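You operate a simulated robot arm through the tools that you are given. There is no shell and no other tool. Be economical: measure what you need, move in short steps, check, and stop when the job is done.

Carry out the task below with a simulated two-armed robot. There is one attempt and no reset: what you move stays moved.

TASK
Hold the yellow dish on the island top steady with one hand, lift the glue stick out of it with the other and set it down on the island top. Set down upright: glue stick.

It is judged by the outcome, as a careful person would: the job done as asked, and still so three seconds after it is handed in. It fails if anything else is knocked over, pushed out of place, dropped, spilled or broken.

THE ROBOT
Two 7-joint arms with two-finger parallel grippers on one trunk, on a base that drives. Base frame: it is fixed to the floor where the robot stands at the start and does not move with it; the origin is under the middle of the robot, x ahead of it, y to its left, z up; the surface under the hand at the start is at about z = 0.91. Units: m, rad, N and s.
The left shoulder is at the start at [0.07, 0.134, 1.226], the right one opposite. With the tool pointing down near the work surface each hand reaches from about 0.1 to 0.64 m from the robot's upright axis, wherever it stands, measured 20 degrees to its own side. Places, roughly: island top [0.6, 0, 0.9]. Payload 1.57 kg a hand.
The tool frame of a hand sits at the grasp point between the pads (the TCP): z along the fingers, y along the line on which they close. The tips reach 0.03 m beyond it. The gripper opens to 0.08 m. The fingers are 0.017 m wide and 0.012 m thick; the gripper's body (0.04 by 0.082 m) begins 0.08 m behind the TCP.
Orientation is that of the tool frame in the base frame, as a unit quaternion [x, y, z, w]. With the fingers straight down and closing along the base's y, the tool's x points along the base's -x, its y along +y and its z along -z.

THE INTERFACE
- The arms move only by the tool jog_arm. It takes "left_commands", "right_commands" or both (then of equal length, played together; a hand with none holds still); each is a list of rows, each a list of 7 numbers: the finger opening in m, from 0 to 0.08, then the shift along the base's x, y, z in units of 500 mm (1.0 is 500 mm), then the turn, a rotation vector about the base's x, y, z in units of 90 degrees (1.0 is 90 degrees). In form: [[claw, x, y, z, rx, ry, rz], ...]. A call has 1 to 10 rows; each row is the pose to reach, as a shift and turn from the pose commanded when the call began. A call with a number of a shift or a turn outside -1 to 1 is refused whole. Each row takes 0.2 s and may step no farther than 0.05 m and 0.15 rad from the row before; otherwise, or with a gripper value out of range, the whole call is refused. Where a pose cannot be reached the arm comes as near as it can. A force on the tool above 40 N (or 10 N above the force at the start of the call, whichever is more), or a blocked arm, ends the call early, and 0.2 s more pass. Each finger travels about 0.153 m/s and halts on what it meets, pressing with about 24 N; the grip force reading is that of the motor and also rises with nothing between the fingers. The clock runs only during rows and for 0.2 s after the last one: add rows that repeat a pose to give the fingers time. The reply holds the time, the measured pose of the TCP, the force on the tool along the base axes, the opening and the grip force, in the units named above and with some noise, with the torque about the TCP (base axes, N m) and any sound that the robot's microphone picked up.
- Cameras (640 x 400 px; columns grow to the right, rows downward): "scene" is now at [0.1306, -0.0213, 1.4431]; the picture's right is [-0.25, -0.97, 0.00], its down [-0.65, 0.17, -0.74] and it looks along [0.72, -0.19, -0.67] (base axes); focal length 214 px, centre (320, 200). "left" rides on the left gripper at [0.072, 0.007, -0.122] in its tool frame; the picture's right is [-0.09, 1.00, 0.00], its down [-0.84, -0.08, -0.54] and it looks along [-0.54, -0.05, 0.84] (tool axes); focal length 238 px, centre (320, 200). "right" rides on the right gripper at [0.072, -0.007, -0.122] in its tool frame; the picture's right is [0.09, 1.00, 0.00], its down [-0.84, 0.08, -0.54] and it looks along [-0.54, 0.05, 0.84] (tool axes); focal length 238 px, centre (320, 200). There is no depth. A picture from a camera that has moved, and an enlarged one, comes with that camera's place and axes in the base frame and with its lens.
- capture(camera): a new picture of that camera. It takes no simulated time.
- raise_lower(by): slides the trunk up (or, below 0, down) by that many m; the arms and the scene camera ride with it, the base frame stays. It gives what a move gives, with no picture.
- drive_base(legs): drives the robot by 1 to 6 legs, each [ahead, left, turn to the left] in m, m and rad, along the robot's own axes; the way and the turn of a leg run together, so that a leg with both is an arc; at most 1.5 m and 3.142 rad a leg. The arms and the cameras ride along, it lands a little off, and it stops where it bumps. It gives what a move gives.
- aim_head(pan, tilt): turns the head with the scene camera to pan (to the left, within 1.501 rad either way) and tilt (down, from -0.506 to 1.204), counted from straight ahead of the robot. It gives what a move gives.
- zoom(camera, box): a new picture of the part [left, top, right, bottom] of that camera's present view, enlarged. It takes no simulated time.
- close_job(): hands the job in; it is judged then, once.

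Work in short steps. Places have to be worked out from the pictures, the camera data and where the tool is seen: move nearer, look again, correct. Check each grasp and each placing, and mend what went wrong. You have 120 turns and 108 pictures in all, those below and enlarged ones among them. Open the grippers and draw the arms clear of the work before you hand the job in, unless the task says otherwise; then end with one line.

The tools are called after "Call:" as name(argument=value, ...) on one line, values as JSON. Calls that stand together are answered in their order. jog_arm: Moves the arms, as the interface text tells. Its arguments: {"type":"object","properties":{"left_commands":{"type":"array","items":{"type":"array","items":{"type":"number"}}},"right_commands":{"type":"array","items":{"type":"array","items":{"type":"number"}}}},"required":[]} The other tools are called the same way: raise_lower (by) slides the trunk up or down; drive_base (legs) drives the base; aim_head (pan, tilt) turns the head that bears the scene camera; capture (camera) takes a picture; zoom (camera, box) takes an enlarged picture of a part of a camera's view; close_job () hands the job in.

At the start:

```text
time: 0.0
left_eef_pos: [0.4389, 0.0928, 1.2141]
left_tool_rot: [-0.001, 1.0, 0.0, 0.001]
left_contact_force: [0.2, 1.0, -0.3]
left_moment: [0.02, -0.03, -0.01]
left_opening: 0.0802
left_grip_force: 0.1
right_eef_pos: [0.4045, -0.1994, 1.2477]
right_tool_rot: [0.0, 1.0, 0.0, -0.001]
right_contact_force: [-0.6, -0.7, -0.4]
right_moment: [0.02, -0.02, 0.05]
right_opening: 0.08
right_grip_force: 0.0
trunk travel left (down, up): [-0.8, 0.14]
robot x, y, heading: [-0.0032, -0.0009, 0.003]
head pan, tilt: [-0.257, 0.735]
```

scene: 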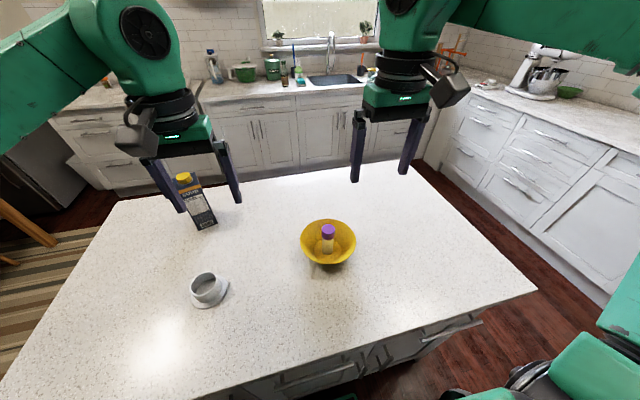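
right: 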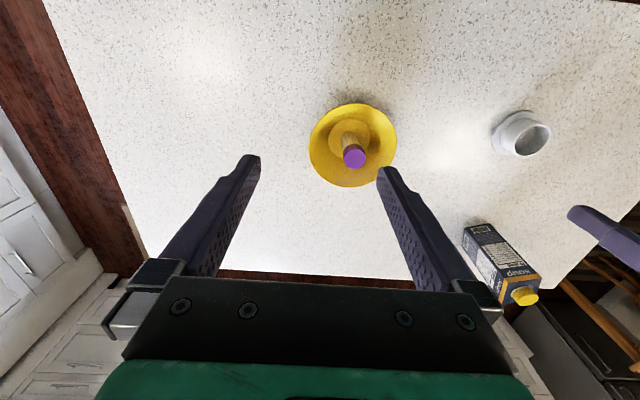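
left: 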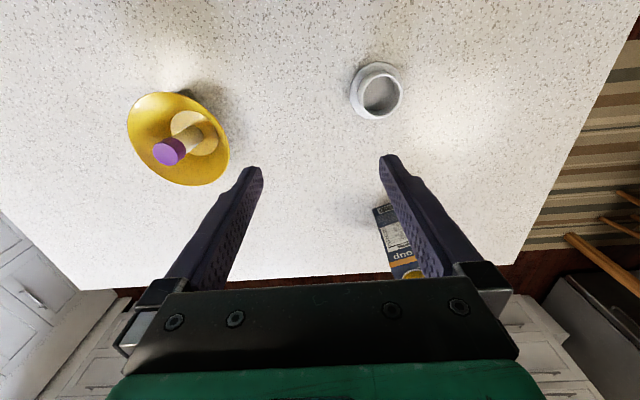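

The bowl looks to be near (0.49, -0.135), with the stick standing in it. I'll zoom in to get the bowl's shape and the stick's height.

Call:
zoom(camera="scene", box=[270, 200, 390, 275])

Call:
zoom(camera="right", box=[273, 90, 433, 190])

Call:
zoom(camera="left", box=[100, 80, 260, 180])

```text
5.33 times, centred on (330, 238) of scene
camera zoom: at [0.1306, -0.0213, 1.4431], right [-0.25, -0.97, 0.0], down [-0.65, 0.17, -0.74], along [0.72, -0.19, -0.67], focal length 1144 px, centre (267, 0)
```

zoom: 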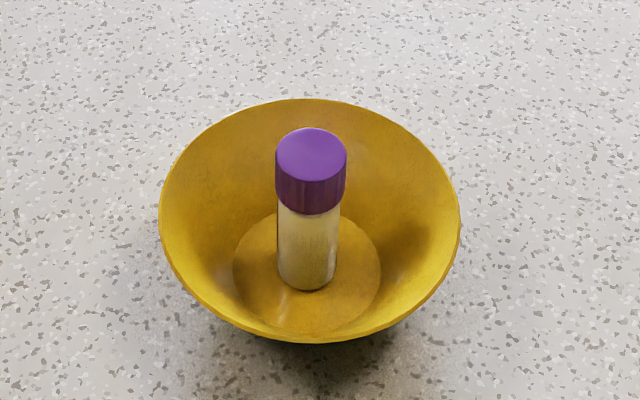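

```text
4.00 times, centred on (353, 140) of right
camera zoom: at [0.33, -0.2058, 1.3705], right [-0.09, 1.0, 0.0], down [0.84, 0.08, 0.54], along [0.54, 0.05, -0.84], focal length 953 px, centre (188, 440)
```

zoom: 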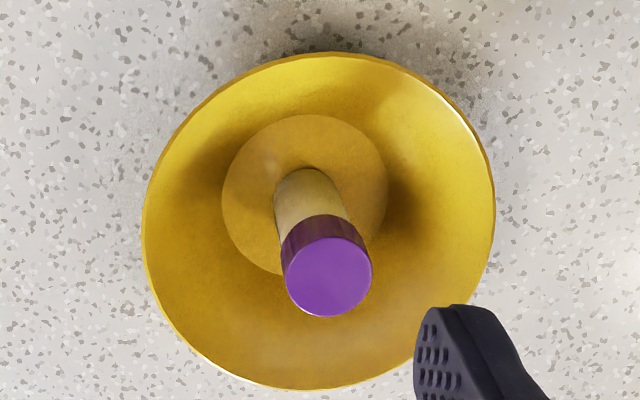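

```text
4.00 times, centred on (180, 130) of left
camera zoom: at [0.3684, 0.0997, 1.3359], right [0.09, 1.0, 0.0], down [0.84, -0.08, 0.54], along [0.54, -0.05, -0.84], focal length 953 px, centre (880, 480)
```

zoom: 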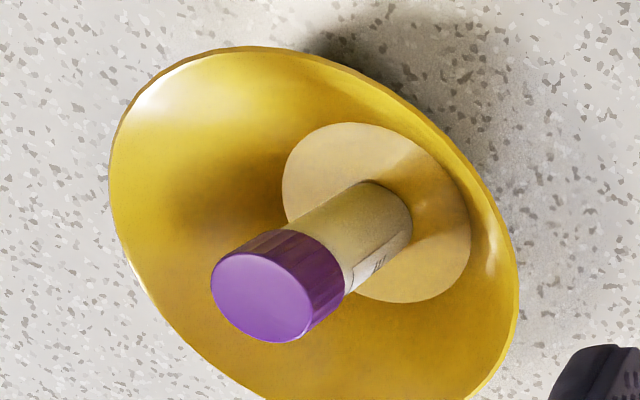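

Triangulating the views gives:
- **Stick:** cap top at about (0.476, -0.136, 1.014).
- **Bowl:** rim centre about (0.469, -0.136), rim z about 0.972, radius about 0.077.

I'll tilt the left hand to line up with the bowl's left wall and bring it to a standoff. At the same time I'll start yawing the right hand so that it closes along x.

Call:
jog_arm(left_commands=[[0.06, 0.012, -0.035, -0.06, -0.078, 0, 0], [0.05, 0.025, -0.07, -0.12, -0.156, 0, 0], [0.04, 0.037, -0.106, -0.18, -0.234, 0, 0], [0.04, 0.05, -0.141, -0.24, -0.312, 0, 0], [0.04, 0.062, -0.176, -0.3, -0.39, 0, 0], [0.04, 0.062, -0.176, -0.3, -0.39, 0, 0]], right_commands=[[0.08, 0, 0, 0, 0, 0, 0.09], [0.08, 0, 0, 0, 0, 0, 0.18], [0.08, 0, 0, 0, 0, 0, 0.27], [0.08, 0, 0, 0, 0, 0, 0.36], [0.08, 0, 0, 0, 0, 0, 0.45], [0.08, 0, 0, 0, 0, 0, 0.54]])

Call:
capture(camera="left")

Call:
capture(camera="scene")

```text
time: 1.4
left_eef_pos: [0.4725, 0.0024, 1.0625]
left_tool_rot: [0.0, 0.953, -0.302, 0.0]
left_contact_force: [-0.4, -0.2, 0.9]
left_moment: [0.02, 0.01, -0.01]
left_opening: 0.0401
left_grip_force: 0.0
right_eef_pos: [0.352, -0.1438, 1.2243]
right_tool_rot: [-0.408, 0.913, -0.001, 0.0]
right_contact_force: [-0.3, 0.5, 0.2]
right_moment: [0.0, -0.01, -0.01]
right_opening: 0.0798
right_grip_force: 0.0
right hand out of reach, approached as far as the arm can: row 4, 5, 6
trunk travel left (down, up): [-0.8, 0.14]
robot x, y, heading: [-0.0033, -0.0047, 0.002]
head pan, tilt: [-0.257, 0.735]
```

```text
101 pictures are left
camera left: at [0.4004, 0.0784, 1.1598], right [0.09, 0.81, -0.57], down [0.84, 0.25, 0.49], along [0.54, -0.52, -0.66], focal length 238 px, centre (320, 200)
```

left: 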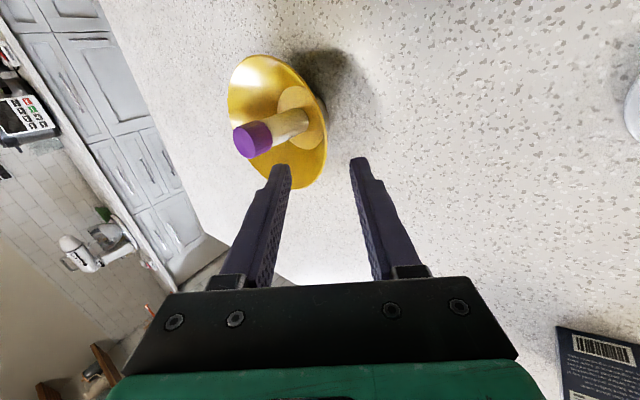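

```text
100 pictures are left
camera scene: at [0.1301, -0.0208, 1.4431], right [-0.25, -0.97, 0.0], down [-0.65, 0.17, -0.74], along [0.72, -0.19, -0.67], focal length 214 px, centre (320, 200)
```

scene: 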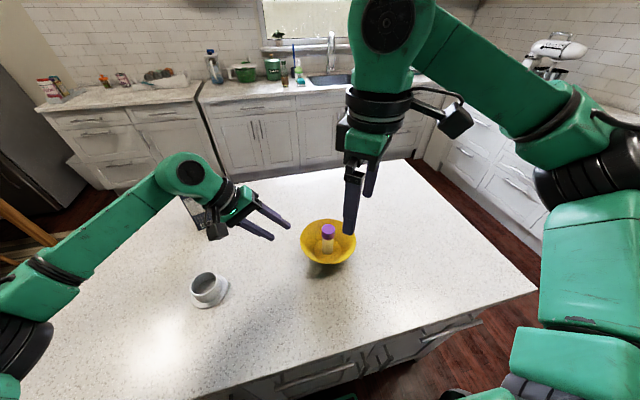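

The left hand is at its standoff. The right hand reached only about 48° of yaw, which still gives enough clearance. I'll zoom in to check the left fingers against the rim.

Call:
zoom(camera="left", box=[220, 50, 380, 200])

```text
2.67 times, centred on (300, 125) of left
camera zoom: at [0.4004, 0.0784, 1.1598], right [0.09, 0.81, -0.57], down [0.84, 0.25, 0.49], along [0.54, -0.52, -0.66], focal length 636 px, centre (373, 400)
```

zoom: 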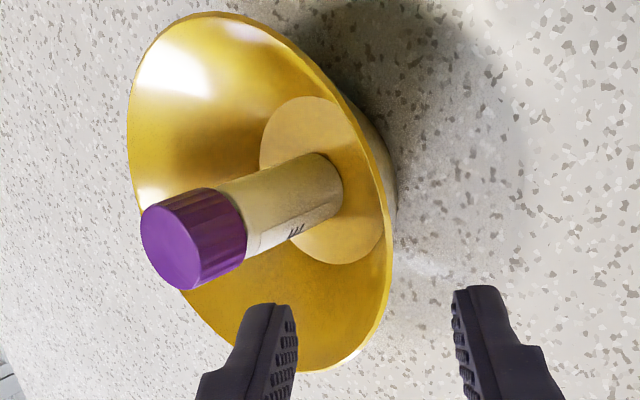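

The view puts the rim's left point at about (0.471, -0.054, 0.972). I'll bring the left hand most of the way in and look again.

Call:
jog_arm(left_commands=[[0.04, 0, -0.035, -0.057, 0, 0, 0], [0.04, 0, -0.07, -0.115, 0, 0, 0], [0.04, 0, -0.07, -0.115, 0, 0, 0]])

Call:
zoom(camera="left", box=[220, 50, 420, 200])

Call:
zoom(camera="scene", box=[230, 180, 390, 280])

```text
time: 2.2
left_eef_pos: [0.4725, -0.0302, 1.0062]
left_tool_rot: [-0.001, 0.954, -0.301, 0.0]
left_contact_force: [-0.2, 0.0, -0.2]
left_moment: [-0.01, -0.02, -0.02]
left_opening: 0.0401
left_grip_force: 0.0
right_eef_pos: [0.3527, -0.1434, 1.2254]
right_tool_rot: [-0.409, 0.912, -0.001, 0.001]
right_contact_force: [0.5, -0.5, 0.0]
right_moment: [0.03, 0.01, 0.0]
right_opening: 0.0798
right_grip_force: 0.0
trunk travel left (down, up): [-0.8, 0.14]
robot x, y, heading: [-0.0046, -0.0011, 0.0]
head pan, tilt: [-0.257, 0.735]
```

```text
2.67 times, centred on (320, 125) of left
camera zoom: at [0.4003, 0.045, 1.1016], right [0.09, 0.81, -0.57], down [0.84, 0.25, 0.49], along [0.54, -0.52, -0.66], focal length 636 px, centre (320, 400)
```

zoom: 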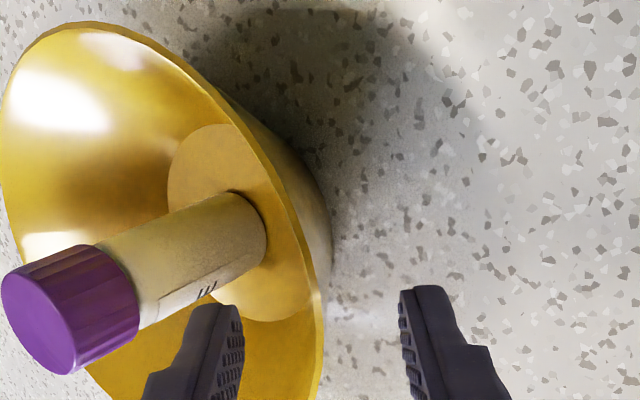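

```text
4.00 times, centred on (310, 230) of scene
camera zoom: at [0.1304, -0.0211, 1.4431], right [-0.25, -0.97, 0.0], down [-0.65, 0.17, -0.74], along [0.72, -0.19, -0.67], focal length 858 px, centre (360, 80)
```

zoom: 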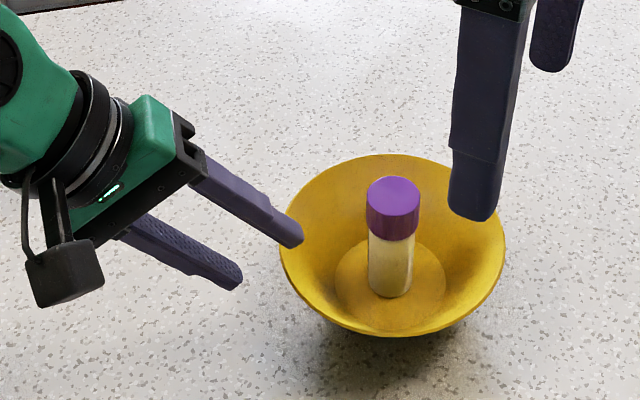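

The rim now sits midway between the left fingers, at about (0.472, -0.052, 0.972). I'll advance the last 29 mm along the tool axis so the tips straddle it.

Call:
jog_arm(left_commands=[[0.04, 0, -0.017, -0.025, 0, 0, 0], [0.04, 0, -0.034, -0.05, 0, 0, 0], [0.04, 0, -0.034, -0.05, 0, 0, 0]])

Call:
zoom(camera="left", box=[220, 50, 420, 200])

Call:
zoom(camera="scene", box=[230, 180, 390, 280])

```text
time: 3.0
left_eef_pos: [0.4722, -0.0458, 0.9798]
left_tool_rot: [-0.001, 0.953, -0.302, 0.001]
left_contact_force: [0.1, -0.7, -0.7]
left_moment: [0.0, -0.01, 0.01]
left_opening: 0.04
left_grip_force: 0.0
right_eef_pos: [0.352, -0.1432, 1.2243]
right_tool_rot: [-0.409, 0.913, 0.0, 0.001]
right_contact_force: [0.7, -0.2, 0.4]
right_moment: [0.0, -0.03, -0.01]
right_opening: 0.0801
right_grip_force: 0.1
trunk travel left (down, up): [-0.8, 0.14]
robot x, y, heading: [0.0034, -0.0026, -0.001]
head pan, tilt: [-0.257, 0.735]
```

```text
2.67 times, centred on (320, 125) of left
camera zoom: at [0.4001, 0.0297, 1.0763], right [0.09, 0.81, -0.57], down [0.84, 0.25, 0.49], along [0.54, -0.52, -0.66], focal length 636 px, centre (320, 400)
```

zoom: 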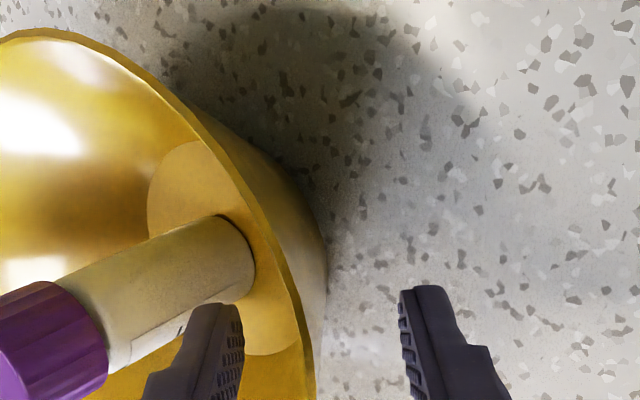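

```text
4.00 times, centred on (310, 230) of scene
camera zoom: at [0.1303, -0.021, 1.4431], right [-0.25, -0.97, 0.0], down [-0.65, 0.17, -0.74], along [0.72, -0.19, -0.67], focal length 858 px, centre (360, 80)
```

zoom: 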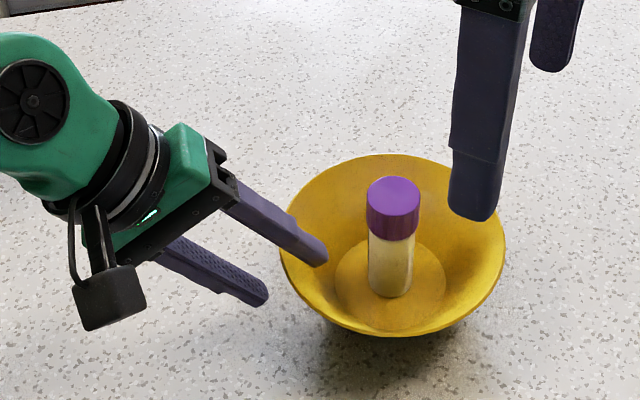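

The rim is centred between the fingers with about 19 mm of overlap. I'll close the left hand gently.

Call:
jog_arm(left_commands=[[0.025, 0, 0, 0, 0, 0, 0], [0.015, 0, 0, 0, 0, 0, 0], [0.008, 0, 0, 0, 0, 0, 0], [0, 0, 0, 0, 0, 0, 0], [0, 0, 0, 0, 0, 0, 0]])

Call:
zoom(camera="scene", box=[230, 180, 390, 280])

Call:
capture(camera="right")

```text
time: 4.2
left_eef_pos: [0.4722, -0.0471, 0.9812]
left_tool_rot: [-0.001, 0.953, -0.302, -0.001]
left_contact_force: [1.6, -1.6, 4.4]
left_moment: [-0.23, -0.23, 0.02]
left_opening: 0.0035
left_grip_force: 23.8
right_eef_pos: [0.3525, -0.1434, 1.2246]
right_tool_rot: [-0.409, 0.913, -0.001, 0.001]
right_contact_force: [0.7, -0.4, -0.7]
right_moment: [0.01, 0.05, -0.01]
right_opening: 0.0801
right_grip_force: 0.0
trunk travel left (down, up): [-0.8, 0.14]
robot x, y, heading: [-0.0005, -0.0015, -0.001]
head pan, tilt: [-0.257, 0.735]
```

```text
4.00 times, centred on (310, 230) of scene
camera zoom: at [0.13, -0.0216, 1.4432], right [-0.25, -0.97, 0.0], down [-0.65, 0.17, -0.74], along [0.72, -0.19, -0.67], focal length 858 px, centre (360, 80)
```

zoom: 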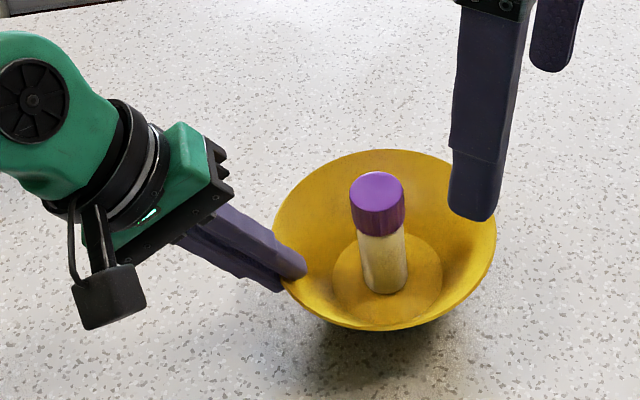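

```text
93 pictures are left
camera right: at [0.3071, -0.202, 1.3473], right [-0.8, 0.59, 0.0], down [0.5, 0.68, 0.54], along [0.32, 0.44, -0.84], focal length 238 px, centre (320, 200)
```

right: 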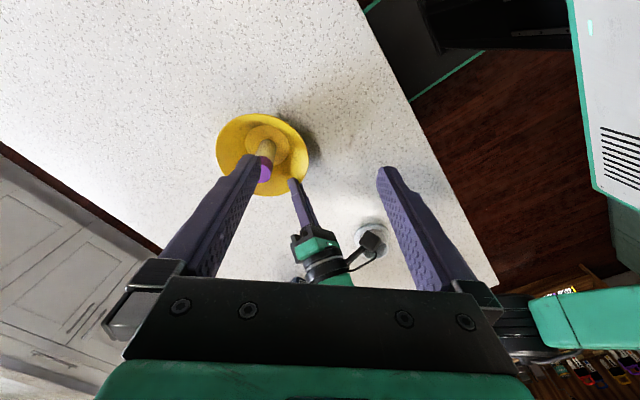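

The grip holds (24 N on a wall about 3.5 mm thick), but the squeeze rolled the bowl about 4–5° towards the left hand. I'll roll it back level about its foot's left edge with the left hand.

Call:
jog_arm(left_commands=[[0, 0, -0.0036, 0.0023, 0.017, 0, 0], [0, 0, -0.0072, 0.0045, 0.034, 0, 0], [0, 0, -0.0108, 0.0068, 0.05, 0, 0], [0, 0, -0.0108, 0.0068, 0.05, 0, 0]])

Call:
zoom(camera="scene", box=[230, 180, 390, 280])

```text
time: 5.2
left_eef_pos: [0.472, -0.0516, 0.9851]
left_tool_rot: [0.0, 0.964, -0.264, 0.0]
left_contact_force: [3.8, -0.1, 5.7]
left_moment: [-0.31, -0.65, 0.23]
left_opening: 0.0036
left_grip_force: 24.1
right_eef_pos: [0.3521, -0.1433, 1.2248]
right_tool_rot: [-0.41, 0.912, -0.001, 0.0]
right_contact_force: [0.0, -0.4, -0.5]
right_moment: [-0.03, 0.0, -0.01]
right_opening: 0.0802
right_grip_force: 0.0
trunk travel left (down, up): [-0.8, 0.14]
robot x, y, heading: [-0.0007, -0.0013, 0.001]
head pan, tilt: [-0.257, 0.735]
```

```text
4.00 times, centred on (310, 230) of scene
camera zoom: at [0.1307, -0.021, 1.4431], right [-0.25, -0.97, 0.0], down [-0.65, 0.17, -0.74], along [0.72, -0.19, -0.67], focal length 858 px, centre (360, 80)
```

zoom: 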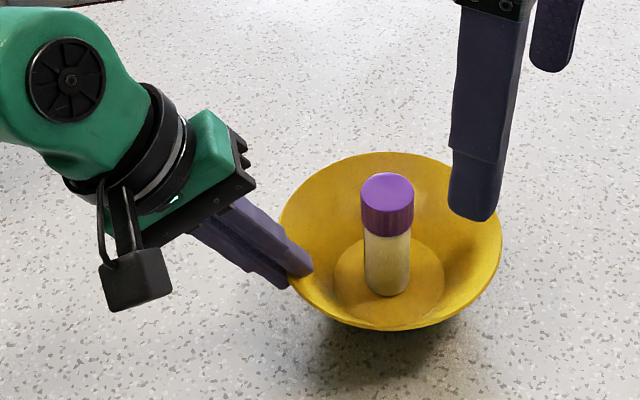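

The bowl is nearly level now. I'll trim it by another 1.5° and bring the right hand to above the stick in stages.

Call:
jog_arm(left_commands=[[0, 0, -0.0036, 0.0015, 0.017, 0, 0], [0, 0, -0.0036, 0.0015, 0.017, 0, 0], [0, 0, -0.0036, 0.0015, 0.017, 0, 0], [0, 0, -0.0036, 0.0015, 0.017, 0, 0]], right_commands=[[0.08, 0.06, 0, 0, 0, 0, 0], [0.08, 0.12, 0, 0, 0, 0, 0], [0.08, 0.18, 0.01, -0.03, 0, 0, 0], [0.08, 0.24, 0.01, -0.06, 0, 0, 0]])

Call:
capture(camera="scene")

Call:
capture(camera="right")

```text
time: 6.2
left_eef_pos: [0.4706, -0.0547, 0.9862]
left_tool_rot: [-0.001, 0.968, -0.251, 0.001]
left_contact_force: [1.8, 2.1, 4.3]
left_moment: [-0.27, -0.44, 0.18]
left_opening: 0.0037
left_grip_force: 24.4
right_eef_pos: [0.3857, -0.0982, 1.2028]
right_tool_rot: [-0.409, 0.913, -0.001, 0.001]
right_contact_force: [0.5, -0.7, -0.4]
right_moment: [0.01, 0.01, 0.0]
right_opening: 0.08
right_grip_force: 0.0
right hand out of reach, approached as far as the arm can: row 1, 2, 3, 4
trunk travel left (down, up): [-0.8, 0.14]
robot x, y, heading: [0.0017, -0.0016, -0.003]
head pan, tilt: [-0.257, 0.735]
```

```text
91 pictures are left
camera scene: at [0.13, -0.0206, 1.4431], right [-0.25, -0.97, 0.0], down [-0.65, 0.17, -0.74], along [0.72, -0.19, -0.67], focal length 214 px, centre (320, 200)
```

scene: 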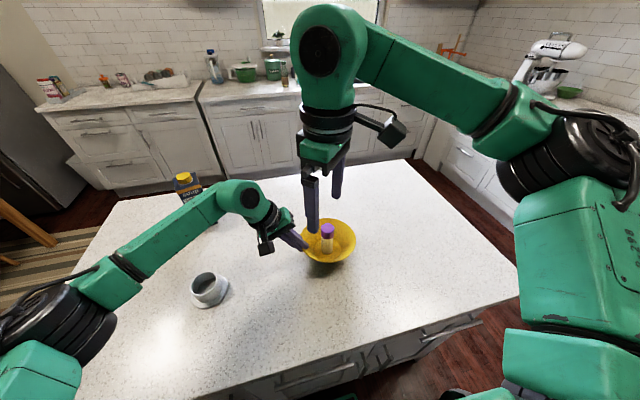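

```text
90 pictures are left
camera right: at [0.3409, -0.1559, 1.3249], right [-0.81, 0.59, 0.0], down [0.5, 0.68, 0.54], along [0.32, 0.44, -0.84], focal length 238 px, centre (320, 200)
```

right: 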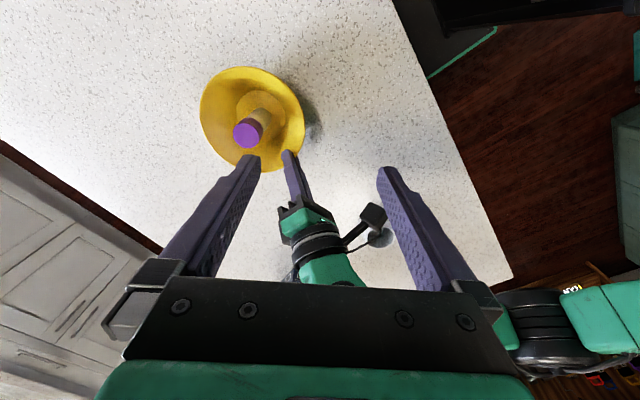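

The yaw is what limits the right arm. With a smaller opening a yaw of about 20° is enough, so I'll unwind part of the yaw and back the hand away from the left hand.

Call:
jog_arm(right_commands=[[0.08, 0.0, -0.05, 0, 0, 0, -0.09], [0.08, 0.0, -0.1, 0, 0, 0, -0.18], [0.08, 0.0, -0.14, 0, 0, 0, -0.27], [0.08, 0, -0.14, 0, 0, 0, -0.3], [0.08, 0, -0.14, 0, 0, 0, -0.3]])

```text
time: 7.4
left_eef_pos: [0.4706, -0.0547, 0.9869]
left_tool_rot: [-0.001, 0.968, -0.251, 0.001]
left_contact_force: [0.5, 0.9, 3.3]
left_moment: [-0.24, -0.34, 0.07]
left_opening: 0.0035
left_grip_force: 24.3
right_eef_pos: [0.3847, -0.168, 1.2014]
right_tool_rot: [-0.186, 0.983, 0.0, 0.0]
right_contact_force: [-1.7, 0.7, 0.4]
right_moment: [0.0, -0.03, -0.02]
right_opening: 0.08
right_grip_force: 0.0
trunk travel left (down, up): [-0.8, 0.14]
robot x, y, heading: [-0.0014, -0.0013, -0.001]
head pan, tilt: [-0.257, 0.735]
```

That gives a yaw of about 21° and the shifts are tracking properly. I'll move to a hover over the stick.

Call:
jog_arm(right_commands=[[0.07, 0.044, 0.015, -0.05, 0, 0, 0], [0.07, 0.087, 0.03, -0.1, 0, 0, 0], [0.06, 0.13, 0.045, -0.15, 0, 0, 0], [0.06, 0.174, 0.06, -0.2, 0, 0, 0], [0.06, 0.174, 0.06, -0.2, 0, 0, 0]])

Call:
capture(camera="right")

Call:
zoom(camera="scene", box=[230, 160, 390, 260])

```text
time: 8.6
left_eef_pos: [0.4701, -0.0541, 0.9857]
left_tool_rot: [0.0, 0.968, -0.251, 0.0]
left_contact_force: [0.5, 0.8, 4.1]
left_moment: [-0.25, -0.25, 0.03]
left_opening: 0.004
left_grip_force: 24.4
right_eef_pos: [0.4738, -0.1371, 1.1012]
right_tool_rot: [-0.187, 0.982, 0.001, 0.001]
right_contact_force: [-0.8, -0.8, -0.2]
right_moment: [0.06, -0.01, 0.01]
right_opening: 0.0601
right_grip_force: 0.1
trunk travel left (down, up): [-0.8, 0.14]
robot x, y, heading: [0.0006, -0.001, -0.0]
head pan, tilt: [-0.257, 0.735]
```

```text
89 pictures are left
camera right: at [0.407, -0.1705, 1.2246], right [-0.45, 0.89, 0.0], down [0.75, 0.38, 0.54], along [0.48, 0.24, -0.84], focal length 238 px, centre (320, 200)
```

right: 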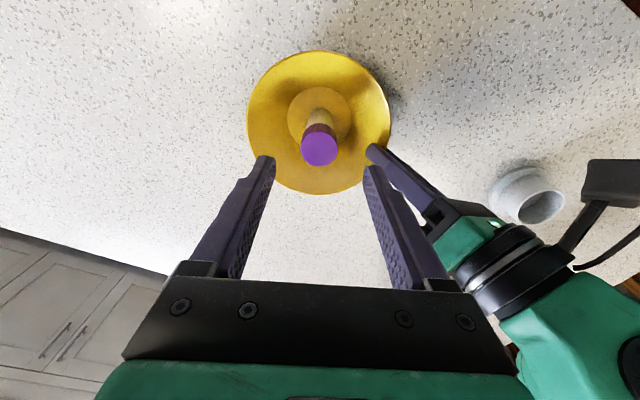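

```text
4.00 times, centred on (310, 210) of scene
camera zoom: at [0.1294, -0.0215, 1.4432], right [-0.25, -0.97, 0.0], down [-0.65, 0.17, -0.74], along [0.72, -0.19, -0.67], focal length 858 px, centre (360, 160)
```

zoom: 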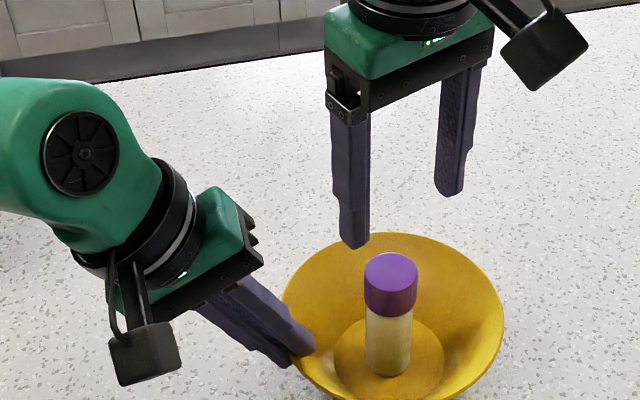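

The cap is at about (0.4765, -0.135), so the right hand is almost centred over it. I'll descend to z of about 0.985 with the fingers 0.055 m apart.

Call:
jog_arm(right_commands=[[0.055, 0.005, 0.003, -0.06, 0, 0, 0], [0.055, 0.005, 0.003, -0.12, 0, 0, 0], [0.055, 0.005, 0.003, -0.18, 0, 0, 0], [0.055, 0.005, 0.003, -0.23, 0, 0, 0], [0.055, 0.005, 0.003, -0.23, 0, 0, 0]])

Call:
zoom(camera="right", box=[220, 50, 420, 200])

Call:
zoom(camera="scene", box=[230, 160, 390, 260])

```text
time: 9.8
left_eef_pos: [0.4712, -0.0538, 0.9869]
left_tool_rot: [-0.001, 0.968, -0.251, 0.0]
left_contact_force: [-0.5, -0.8, 2.1]
left_moment: [-0.29, -0.21, -0.04]
left_opening: 0.0037
left_grip_force: 23.6
right_eef_pos: [0.4745, -0.135, 0.9871]
right_tool_rot: [-0.186, 0.983, 0.0, 0.0]
right_contact_force: [-1.0, -0.7, -0.9]
right_moment: [-0.01, -0.02, 0.01]
right_opening: 0.055
right_grip_force: 0.1
trunk travel left (down, up): [-0.8, 0.14]
robot x, y, heading: [-0.0037, 0.0008, 0.004]
head pan, tilt: [-0.257, 0.735]
```

```text
2.67 times, centred on (320, 125) of right
camera zoom: at [0.4079, -0.1685, 1.109], right [-0.45, 0.89, 0.0], down [0.75, 0.38, 0.54], along [0.48, 0.24, -0.84], focal length 636 px, centre (320, 400)
```

zoom: 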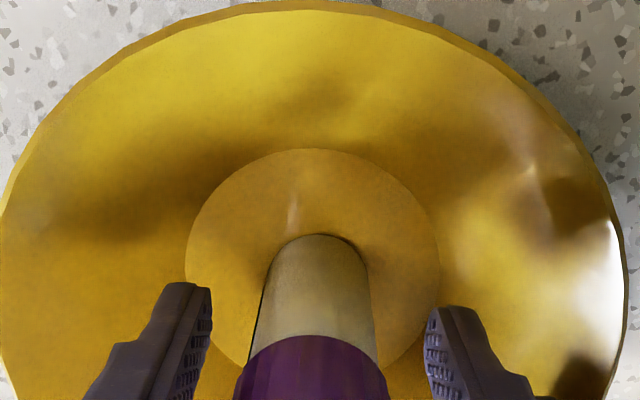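

```text
4.00 times, centred on (310, 210) of scene
camera zoom: at [0.1299, -0.0212, 1.4431], right [-0.25, -0.97, 0.0], down [-0.65, 0.17, -0.74], along [0.72, -0.19, -0.67], focal length 858 px, centre (360, 160)
```

zoom: 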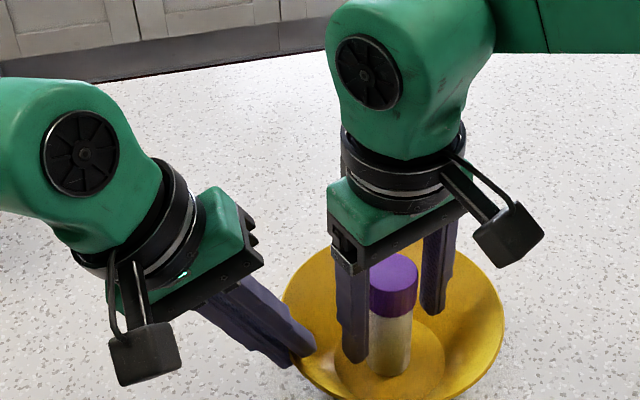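

The stick is centred between the right fingers. I'll close them.

Call:
jog_arm(right_commands=[[0.045, 0, 0, 0, 0, 0, 0], [0.037, 0, 0, 0, 0, 0, 0], [0.03, 0, 0, 0, 0, 0, 0], [0.02, 0, 0, 0, 0, 0, 0], [0.02, 0, 0, 0, 0, 0, 0]])

Call:
zoom(camera="right", box=[220, 50, 420, 200])

```text
time: 11.0
left_eef_pos: [0.4701, -0.0535, 0.9873]
left_tool_rot: [-0.001, 0.968, -0.251, 0.0]
left_contact_force: [-1.2, -0.7, 2.9]
left_moment: [-0.28, -0.16, -0.08]
left_opening: 0.0035
left_grip_force: 23.8
right_eef_pos: [0.475, -0.1349, 0.9871]
right_tool_rot: [-0.186, 0.983, 0.0, 0.0]
right_contact_force: [0.5, -0.1, -1.0]
right_moment: [0.01, 0.02, 0.01]
right_opening: 0.0324
right_grip_force: 24.1
trunk travel left (down, up): [-0.8, 0.14]
robot x, y, heading: [0.001, 0.0006, 0.002]
head pan, tilt: [-0.257, 0.735]
```

```text
2.67 times, centred on (320, 125) of right
camera zoom: at [0.4079, -0.1685, 1.1094], right [-0.45, 0.89, 0.0], down [0.75, 0.38, 0.54], along [0.48, 0.24, -0.84], focal length 636 px, centre (320, 400)
```

zoom: 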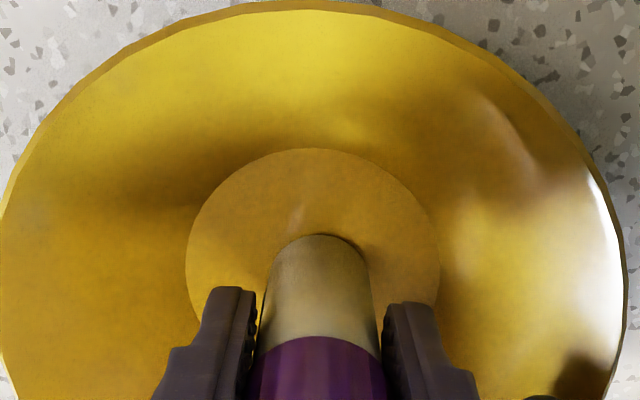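

The stick is gripped at 32 mm with 24 N. I'll lift it straight up 0.11 m while the left hand holds the bowl.

Call:
jog_arm(right_commands=[[0.02, 0, 0, 0.03, 0, 0, 0], [0.02, 0, 0, 0.08, 0, 0, 0], [0.02, 0, 0, 0.14, 0, 0, 0], [0.02, 0, 0, 0.2, 0, 0, 0], [0.02, 0, 0, 0.22, 0, 0, 0], [0.02, 0, 0, 0.22, 0, 0, 0]])

Call:
capture(camera="right")

Call:
zoom(camera="scene", box=[230, 160, 390, 260])

```text
time: 12.4
left_eef_pos: [0.4709, -0.0533, 0.9863]
left_tool_rot: [-0.001, 0.968, -0.251, 0.0]
left_contact_force: [-0.6, -0.9, 2.8]
left_moment: [-0.29, -0.1, -0.12]
left_opening: 0.0037
left_grip_force: 24.1
right_eef_pos: [0.475, -0.137, 1.0961]
right_tool_rot: [-0.187, 0.982, 0.001, 0.002]
right_contact_force: [0.2, 0.0, -0.6]
right_moment: [0.01, 0.02, -0.03]
right_opening: 0.0324
right_grip_force: 23.8
trunk travel left (down, up): [-0.8, 0.14]
robot x, y, heading: [0.0001, 0.0, -0.0]
head pan, tilt: [-0.257, 0.735]
```

```text
84 pictures are left
camera right: at [0.4084, -0.1687, 1.2187], right [-0.45, 0.89, 0.0], down [0.75, 0.38, 0.54], along [0.48, 0.24, -0.84], focal length 238 px, centre (320, 200)
```

right: 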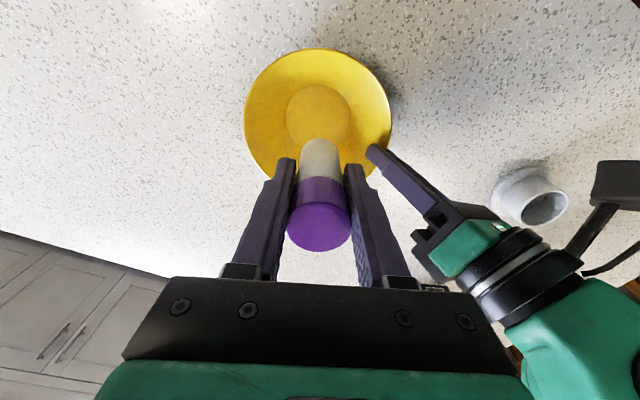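

```text
4.00 times, centred on (310, 210) of scene
camera zoom: at [0.1299, -0.0213, 1.4431], right [-0.25, -0.97, 0.0], down [-0.65, 0.17, -0.74], along [0.72, -0.19, -0.67], focal length 858 px, centre (360, 160)
```

zoom: 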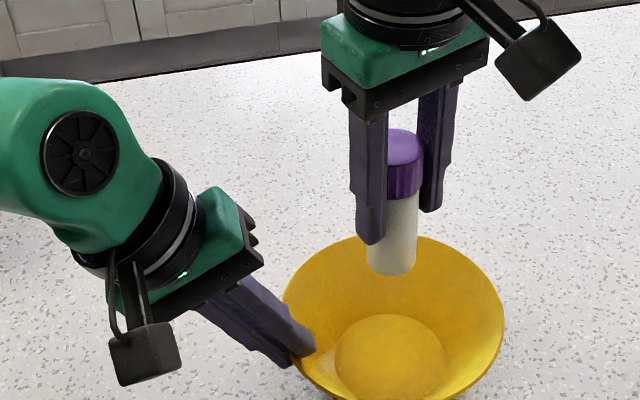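

The stick is out, hanging upright and well above the rim. I'll carry it right to the clear area near (0.455, -0.30).

Call:
jog_arm(right_commands=[[0.02, -0.01, -0.08, 0, 0, 0, 0], [0.02, -0.02, -0.16, 0, 0, 0, 0], [0.02, -0.03, -0.24, 0, 0, 0, 0], [0.02, -0.04, -0.33, 0, 0, 0, 0], [0.02, -0.04, -0.33, 0, 0, 0, 0]])

Call:
capture(camera="scene")

Call:
zoom(camera="right", box=[220, 50, 420, 200])

```text
time: 13.6
left_eef_pos: [0.4709, -0.0548, 0.9863]
left_tool_rot: [-0.001, 0.968, -0.251, -0.001]
left_contact_force: [0.4, -1.1, 2.4]
left_moment: [-0.31, -0.32, 0.06]
left_opening: 0.0037
left_grip_force: 23.9
right_eef_pos: [0.43, -0.2494, 1.0959]
right_tool_rot: [-0.185, 0.983, -0.001, 0.0]
right_contact_force: [0.0, -0.2, -0.2]
right_moment: [0.01, -0.02, 0.0]
right_opening: 0.0325
right_grip_force: 24.2
right hand out of reach, approached as far as the arm can: row 3, 4, 5
trunk travel left (down, up): [-0.8, 0.14]
robot x, y, heading: [0.0017, -0.0005, 0.003]
head pan, tilt: [-0.257, 0.735]
```

```text
82 pictures are left
camera scene: at [0.1307, -0.0211, 1.4431], right [-0.25, -0.97, 0.0], down [-0.65, 0.17, -0.74], along [0.72, -0.19, -0.67], focal length 214 px, centre (320, 200)
```

scene: 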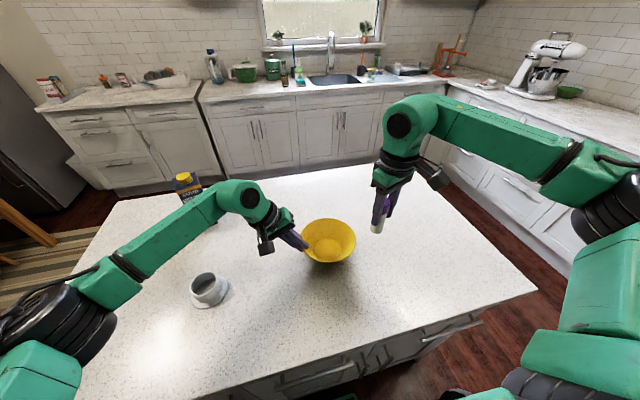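

```text
2.67 times, centred on (320, 125) of right
camera zoom: at [0.363, -0.281, 1.2183], right [-0.45, 0.89, 0.0], down [0.75, 0.38, 0.54], along [0.49, 0.24, -0.84], focal length 636 px, centre (320, 400)
```

zoom: 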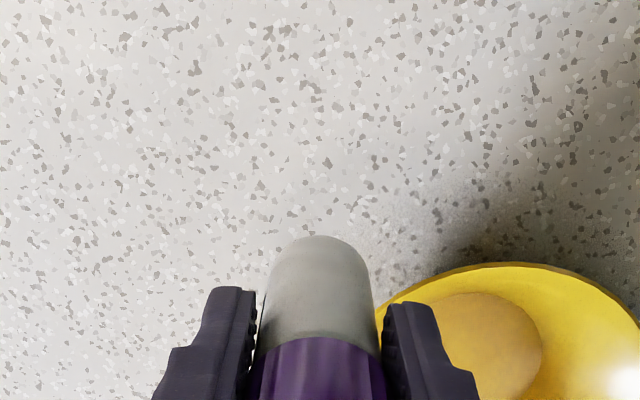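

The arm stopped at y of about -0.25, again because of the yaw. I'll unwind the yaw while moving further right.

Call:
jog_arm(right_commands=[[0.02, 0, 0, 0, 0, 0, -0.08], [0.02, 0, -0.04, 0, 0, 0, -0.16], [0.02, 0, -0.08, 0, 0, 0, -0.24], [0.02, 0, -0.11, 0, 0, 0, -0.32], [0.02, 0, -0.11, 0, 0, 0, -0.32]])

```text
time: 14.8
left_eef_pos: [0.4702, -0.0532, 0.9863]
left_tool_rot: [-0.001, 0.968, -0.251, 0.0]
left_contact_force: [1.0, -0.2, 3.3]
left_moment: [-0.29, -0.31, 0.09]
left_opening: 0.0037
left_grip_force: 23.9
right_eef_pos: [0.4301, -0.3042, 1.0949]
right_tool_rot: [0.065, 0.998, 0.001, 0.0]
right_contact_force: [-0.1, 0.1, -0.7]
right_moment: [-0.03, 0.0, 0.02]
right_opening: 0.0322
right_grip_force: 23.5
trunk travel left (down, up): [-0.8, 0.14]
robot x, y, heading: [0.0034, -0.0004, -0.002]
head pan, tilt: [-0.257, 0.735]
```

The hand is now at (0.430, -0.304) over clear top. I'll lower it to just above contact height.

Call:
jog_arm(right_commands=[[0.02, 0, 0, -0.06, 0, 0, 0], [0.02, 0, 0, -0.12, 0, 0, 0], [0.02, 0, 0, -0.17, 0, 0, 0], [0.02, 0, 0, -0.21, 0, 0, 0], [0.02, 0, 0, -0.21, 0, 0, 0]])

Call:
zoom(camera="scene", box=[300, 190, 460, 290])

Call:
zoom(camera="right", box=[220, 50, 420, 200])

```text
time: 16.0
left_eef_pos: [0.4705, -0.0547, 0.9871]
left_tool_rot: [-0.001, 0.968, -0.251, 0.0]
left_contact_force: [0.1, -0.8, 1.9]
left_moment: [-0.28, -0.23, 0.05]
left_opening: 0.0037
left_grip_force: 23.6
right_eef_pos: [0.4305, -0.3023, 0.9905]
right_tool_rot: [0.064, 0.998, 0.0, 0.001]
right_contact_force: [-0.6, -0.5, -0.8]
right_moment: [0.05, 0.0, 0.0]
right_opening: 0.0324
right_grip_force: 23.8
trunk travel left (down, up): [-0.8, 0.14]
robot x, y, heading: [-0.0004, -0.0028, -0.002]
head pan, tilt: [-0.257, 0.735]
```

```text
4.00 times, centred on (380, 240) of scene
camera zoom: at [0.1302, -0.0214, 1.4431], right [-0.25, -0.97, 0.0], down [-0.65, 0.17, -0.74], along [0.72, -0.19, -0.67], focal length 858 px, centre (80, 40)
```

zoom: 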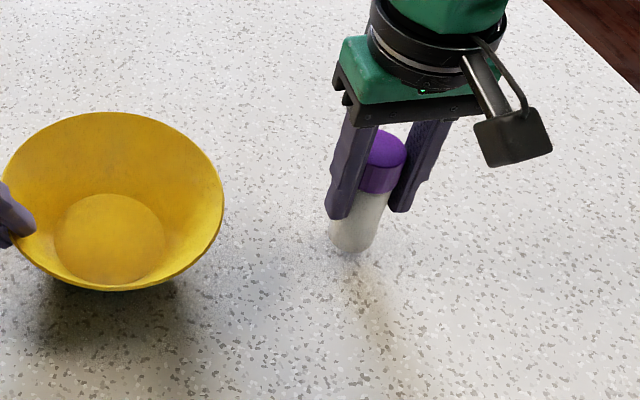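

```text
2.67 times, centred on (320, 125) of right
camera zoom: at [0.3556, -0.3006, 1.1128], right [0.03, 1.0, 0.0], down [0.84, -0.03, 0.54], along [0.54, -0.02, -0.84], focal length 636 px, centre (320, 400)
```

zoom: 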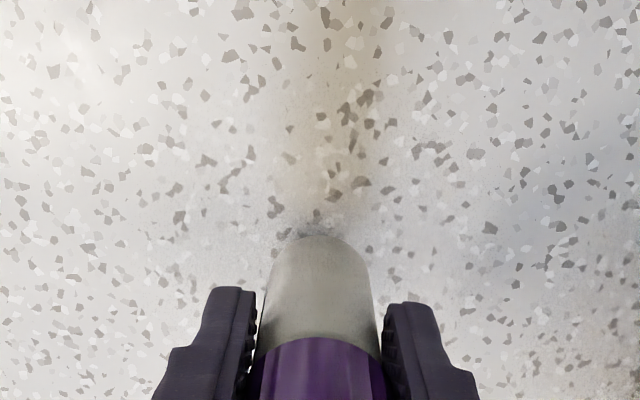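

The stick's foot is nearly on the surface. I'll lower it in 1.5 mm steps and watch the force.

Call:
jog_arm(right_commands=[[0.02, 0, 0, -0.003, 0, 0, 0], [0.02, 0, 0, -0.006, 0, 0, 0], [0.02, 0, 0, -0.009, 0, 0, 0], [0.02, 0, 0, -0.012, 0, 0, 0]])

```text
time: 17.0
left_eef_pos: [0.4708, -0.0533, 0.9872]
left_tool_rot: [0.0, 0.968, -0.25, 0.0]
left_contact_force: [0.7, -0.2, 2.1]
left_moment: [-0.26, -0.2, -0.04]
left_opening: 0.0036
left_grip_force: 24.2
right_eef_pos: [0.4301, -0.304, 0.9849]
right_tool_rot: [0.064, 0.998, 0.0, 0.0]
right_contact_force: [0.2, 0.3, -0.1]
right_moment: [0.02, 0.0, 0.03]
right_opening: 0.0324
right_grip_force: 24.3
trunk travel left (down, up): [-0.8, 0.14]
robot x, y, heading: [-0.0002, 0.0001, -0.002]
head pan, tilt: [-0.257, 0.735]
```

There's no contact yet at z 0.985, so I'll keep lowering.

Call:
jog_arm(right_commands=[[0.02, 0, 0, -0.003, 0, 0, 0], [0.02, 0, 0, -0.006, 0, 0, 0], [0.02, 0, 0, -0.009, 0, 0, 0]])

```text
time: 17.8
left_eef_pos: [0.4708, -0.0527, 0.9861]
left_tool_rot: [-0.001, 0.968, -0.252, 0.0]
left_contact_force: [0.7, -2.0, 1.8]
left_moment: [-0.29, -0.22, -0.01]
left_opening: 0.0033
left_grip_force: 23.9
right_eef_pos: [0.4287, -0.3045, 0.9802]
right_tool_rot: [0.063, 0.998, 0.0, 0.0]
right_contact_force: [-0.2, 0.3, 0.7]
right_moment: [0.01, -0.01, 0.04]
right_opening: 0.0325
right_grip_force: 24.0
trunk travel left (down, up): [-0.8, 0.14]
robot x, y, heading: [-0.004, 0.0006, 0.001]
head pan, tilt: [-0.257, 0.735]
```

Still no contact at z 0.980, so I'll look while taking a couple more small steps.

Call:
jog_arm(right_commands=[[0.02, 0, 0, -0.002, 0, 0, 0], [0.02, 0, 0, -0.004, 0, 0, 0]])

Call:
zoom(camera="right", box=[270, 110, 370, 180])

Call:
zoom(camera="scene", box=[360, 210, 420, 260])

```text
time: 18.4
left_eef_pos: [0.4698, -0.0548, 0.9873]
left_tool_rot: [-0.001, 0.968, -0.251, 0.0]
left_contact_force: [0.9, -1.7, 1.7]
left_moment: [-0.2, -0.18, 0.04]
left_opening: 0.0035
left_grip_force: 24.1
right_eef_pos: [0.4289, -0.3037, 0.9804]
right_tool_rot: [0.064, 0.998, 0.0, 0.001]
right_contact_force: [0.1, -2.0, 11.2]
right_moment: [-0.17, -0.23, -0.02]
right_opening: 0.0321
right_grip_force: 24.1
trunk travel left (down, up): [-0.8, 0.14]
robot x, y, heading: [0.0006, -0.0005, -0.004]
head pan, tilt: [-0.257, 0.735]
```

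```text
5.71 times, centred on (320, 145) of right
camera zoom: at [0.3546, -0.3019, 1.1022], right [0.04, 1.0, 0.0], down [0.84, -0.03, 0.55], along [0.54, -0.02, -0.84], focal length 1362 px, centre (320, 514)
```

zoom: 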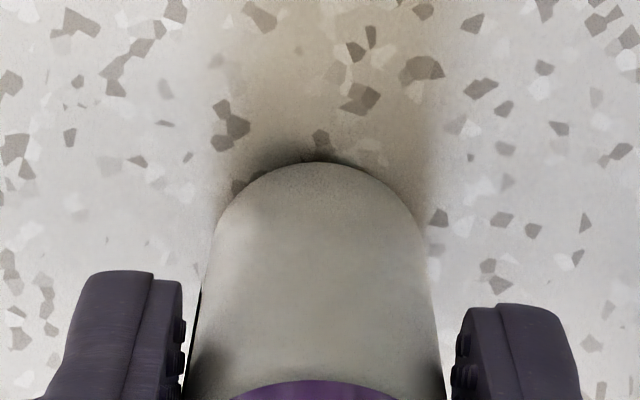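

```text
8.00 times, centred on (390, 235) of scene
camera zoom: at [0.1287, -0.0211, 1.4434], right [-0.25, -0.97, 0.0], down [-0.65, 0.17, -0.74], along [0.72, -0.19, -0.67], focal length 1716 px, centre (-240, -80)
```

zoom: 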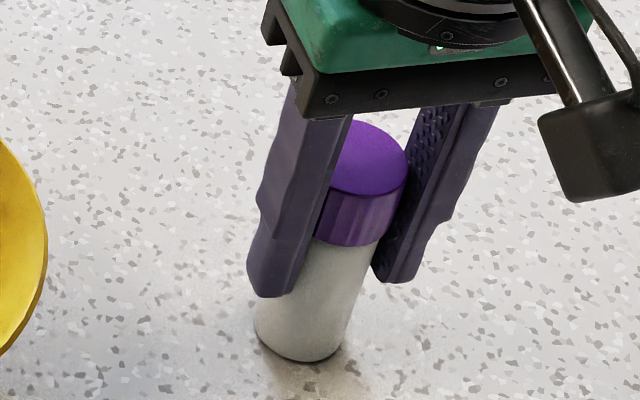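

Contact reads 11 N at z 0.980, so the stick is on the surface. I'll relieve the press by about 1 mm and open slowly.

Call:
jog_arm(right_commands=[[0.02, 0, 0, 0.0015, 0, 0, 0], [0.031, 0, 0, 0.0015, 0, 0, 0], [0.036, 0, 0, 0.0015, 0, 0, 0], [0.045, 0, 0, 0.0015, 0, 0, 0], [0.06, 0, 0, 0.0015, 0, 0, 0], [0.06, 0, 0, 0.0015, 0, 0, 0]])

Call:
zoom(camera="right", box=[220, 50, 420, 200])

Call:
zoom(camera="scene", box=[300, 190, 460, 290])

```text
time: 19.8
left_eef_pos: [0.4699, -0.0539, 0.9865]
left_tool_rot: [-0.001, 0.968, -0.252, 0.0]
left_contact_force: [-1.9, 0.9, 2.4]
left_moment: [-0.21, -0.07, -0.12]
left_opening: 0.0033
left_grip_force: 23.9
right_eef_pos: [0.4287, -0.3043, 0.9798]
right_tool_rot: [0.064, 0.998, 0.0, 0.001]
right_contact_force: [-0.9, 0.9, -0.6]
right_moment: [-0.02, -0.02, -0.02]
right_opening: 0.0602
right_grip_force: 0.0
trunk travel left (down, up): [-0.8, 0.14]
robot x, y, heading: [0.0027, 0.0002, -0.002]
head pan, tilt: [-0.257, 0.735]
```

```text
2.67 times, centred on (320, 125) of right
camera zoom: at [0.355, -0.3015, 1.1026], right [0.03, 1.0, 0.0], down [0.84, -0.03, 0.54], along [0.54, -0.02, -0.84], focal length 636 px, centre (320, 400)
```

zoom: 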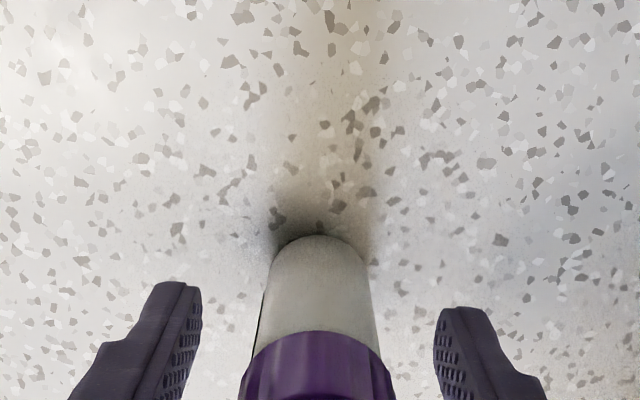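

```text
4.00 times, centred on (380, 240) of scene
camera zoom: at [0.1294, -0.0207, 1.4432], right [-0.25, -0.97, 0.0], down [-0.65, 0.17, -0.74], along [0.72, -0.19, -0.67], focal length 858 px, centre (80, 40)
```

zoom: 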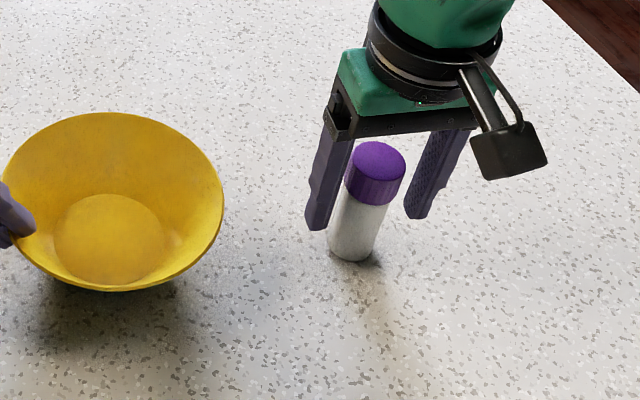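

The stick stands on its own. I'll raise the right hand straight up and, in the same call, ease the left fingers open in place.

Call:
jog_arm(right_commands=[[0.06, 0, 0, 0.05, 0, 0, 0], [0.06, 0, 0, 0.13, 0, 0, 0], [0.06, 0, 0, 0.21, 0, 0, 0], [0.06, 0, 0, 0.28, 0, 0, 0], [0.06, 0, 0, 0.28, 0, 0, 0], [0.06, 0, 0, 0.28, 0, 0, 0]], left_commands=[[0, 0, 0, 0, 0, 0, 0], [0, 0, 0, 0, 0, 0, 0], [0.004, 0, 0, 0, 0, 0, 0], [0.008, 0, 0, 0, 0, 0, 0], [0.018, 0, 0, 0, 0, 0, 0], [0.03, 0, 0, 0, 0, 0, 0]])

Call:
zoom(camera="left", box=[220, 50, 420, 200])

Call:
zoom(camera="scene", box=[260, 170, 440, 290])

```text
time: 21.2
left_eef_pos: [0.4707, -0.0542, 0.9853]
left_tool_rot: [-0.002, 0.968, -0.252, -0.001]
left_contact_force: [-0.2, 0.1, 1.0]
left_moment: [-0.01, -0.01, 0.0]
left_opening: 0.0302
left_grip_force: 0.0
right_eef_pos: [0.4293, -0.3029, 1.1192]
right_tool_rot: [0.064, 0.998, 0.0, 0.0]
right_contact_force: [-1.5, -0.4, 0.4]
right_moment: [-0.03, 0.03, 0.01]
right_opening: 0.0599
right_grip_force: 0.1
trunk travel left (down, up): [-0.8, 0.14]
robot x, y, heading: [-0.0002, 0.0017, -0.0]
head pan, tilt: [-0.257, 0.735]
```

```text
2.67 times, centred on (320, 125) of left
camera zoom: at [0.3994, 0.0109, 1.0894], right [0.09, 0.87, -0.48], down [0.84, 0.2, 0.51], along [0.54, -0.45, -0.71], focal length 636 px, centre (320, 400)
```

zoom: 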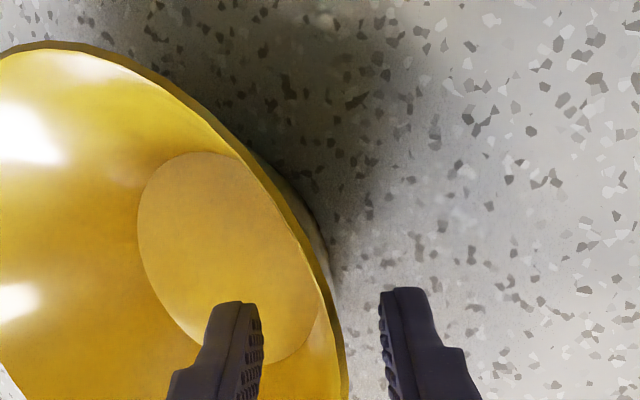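

```text
3.33 times, centred on (350, 230) of scene
camera zoom: at [0.1307, -0.0214, 1.4431], right [-0.25, -0.97, 0.0], down [-0.65, 0.17, -0.74], along [0.72, -0.19, -0.67], focal length 715 px, centre (220, 100)
```

zoom: 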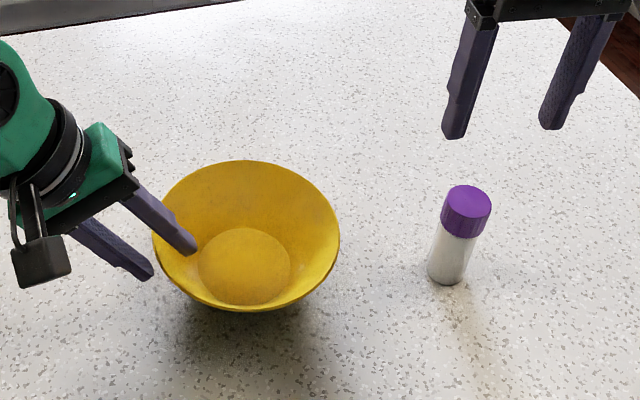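

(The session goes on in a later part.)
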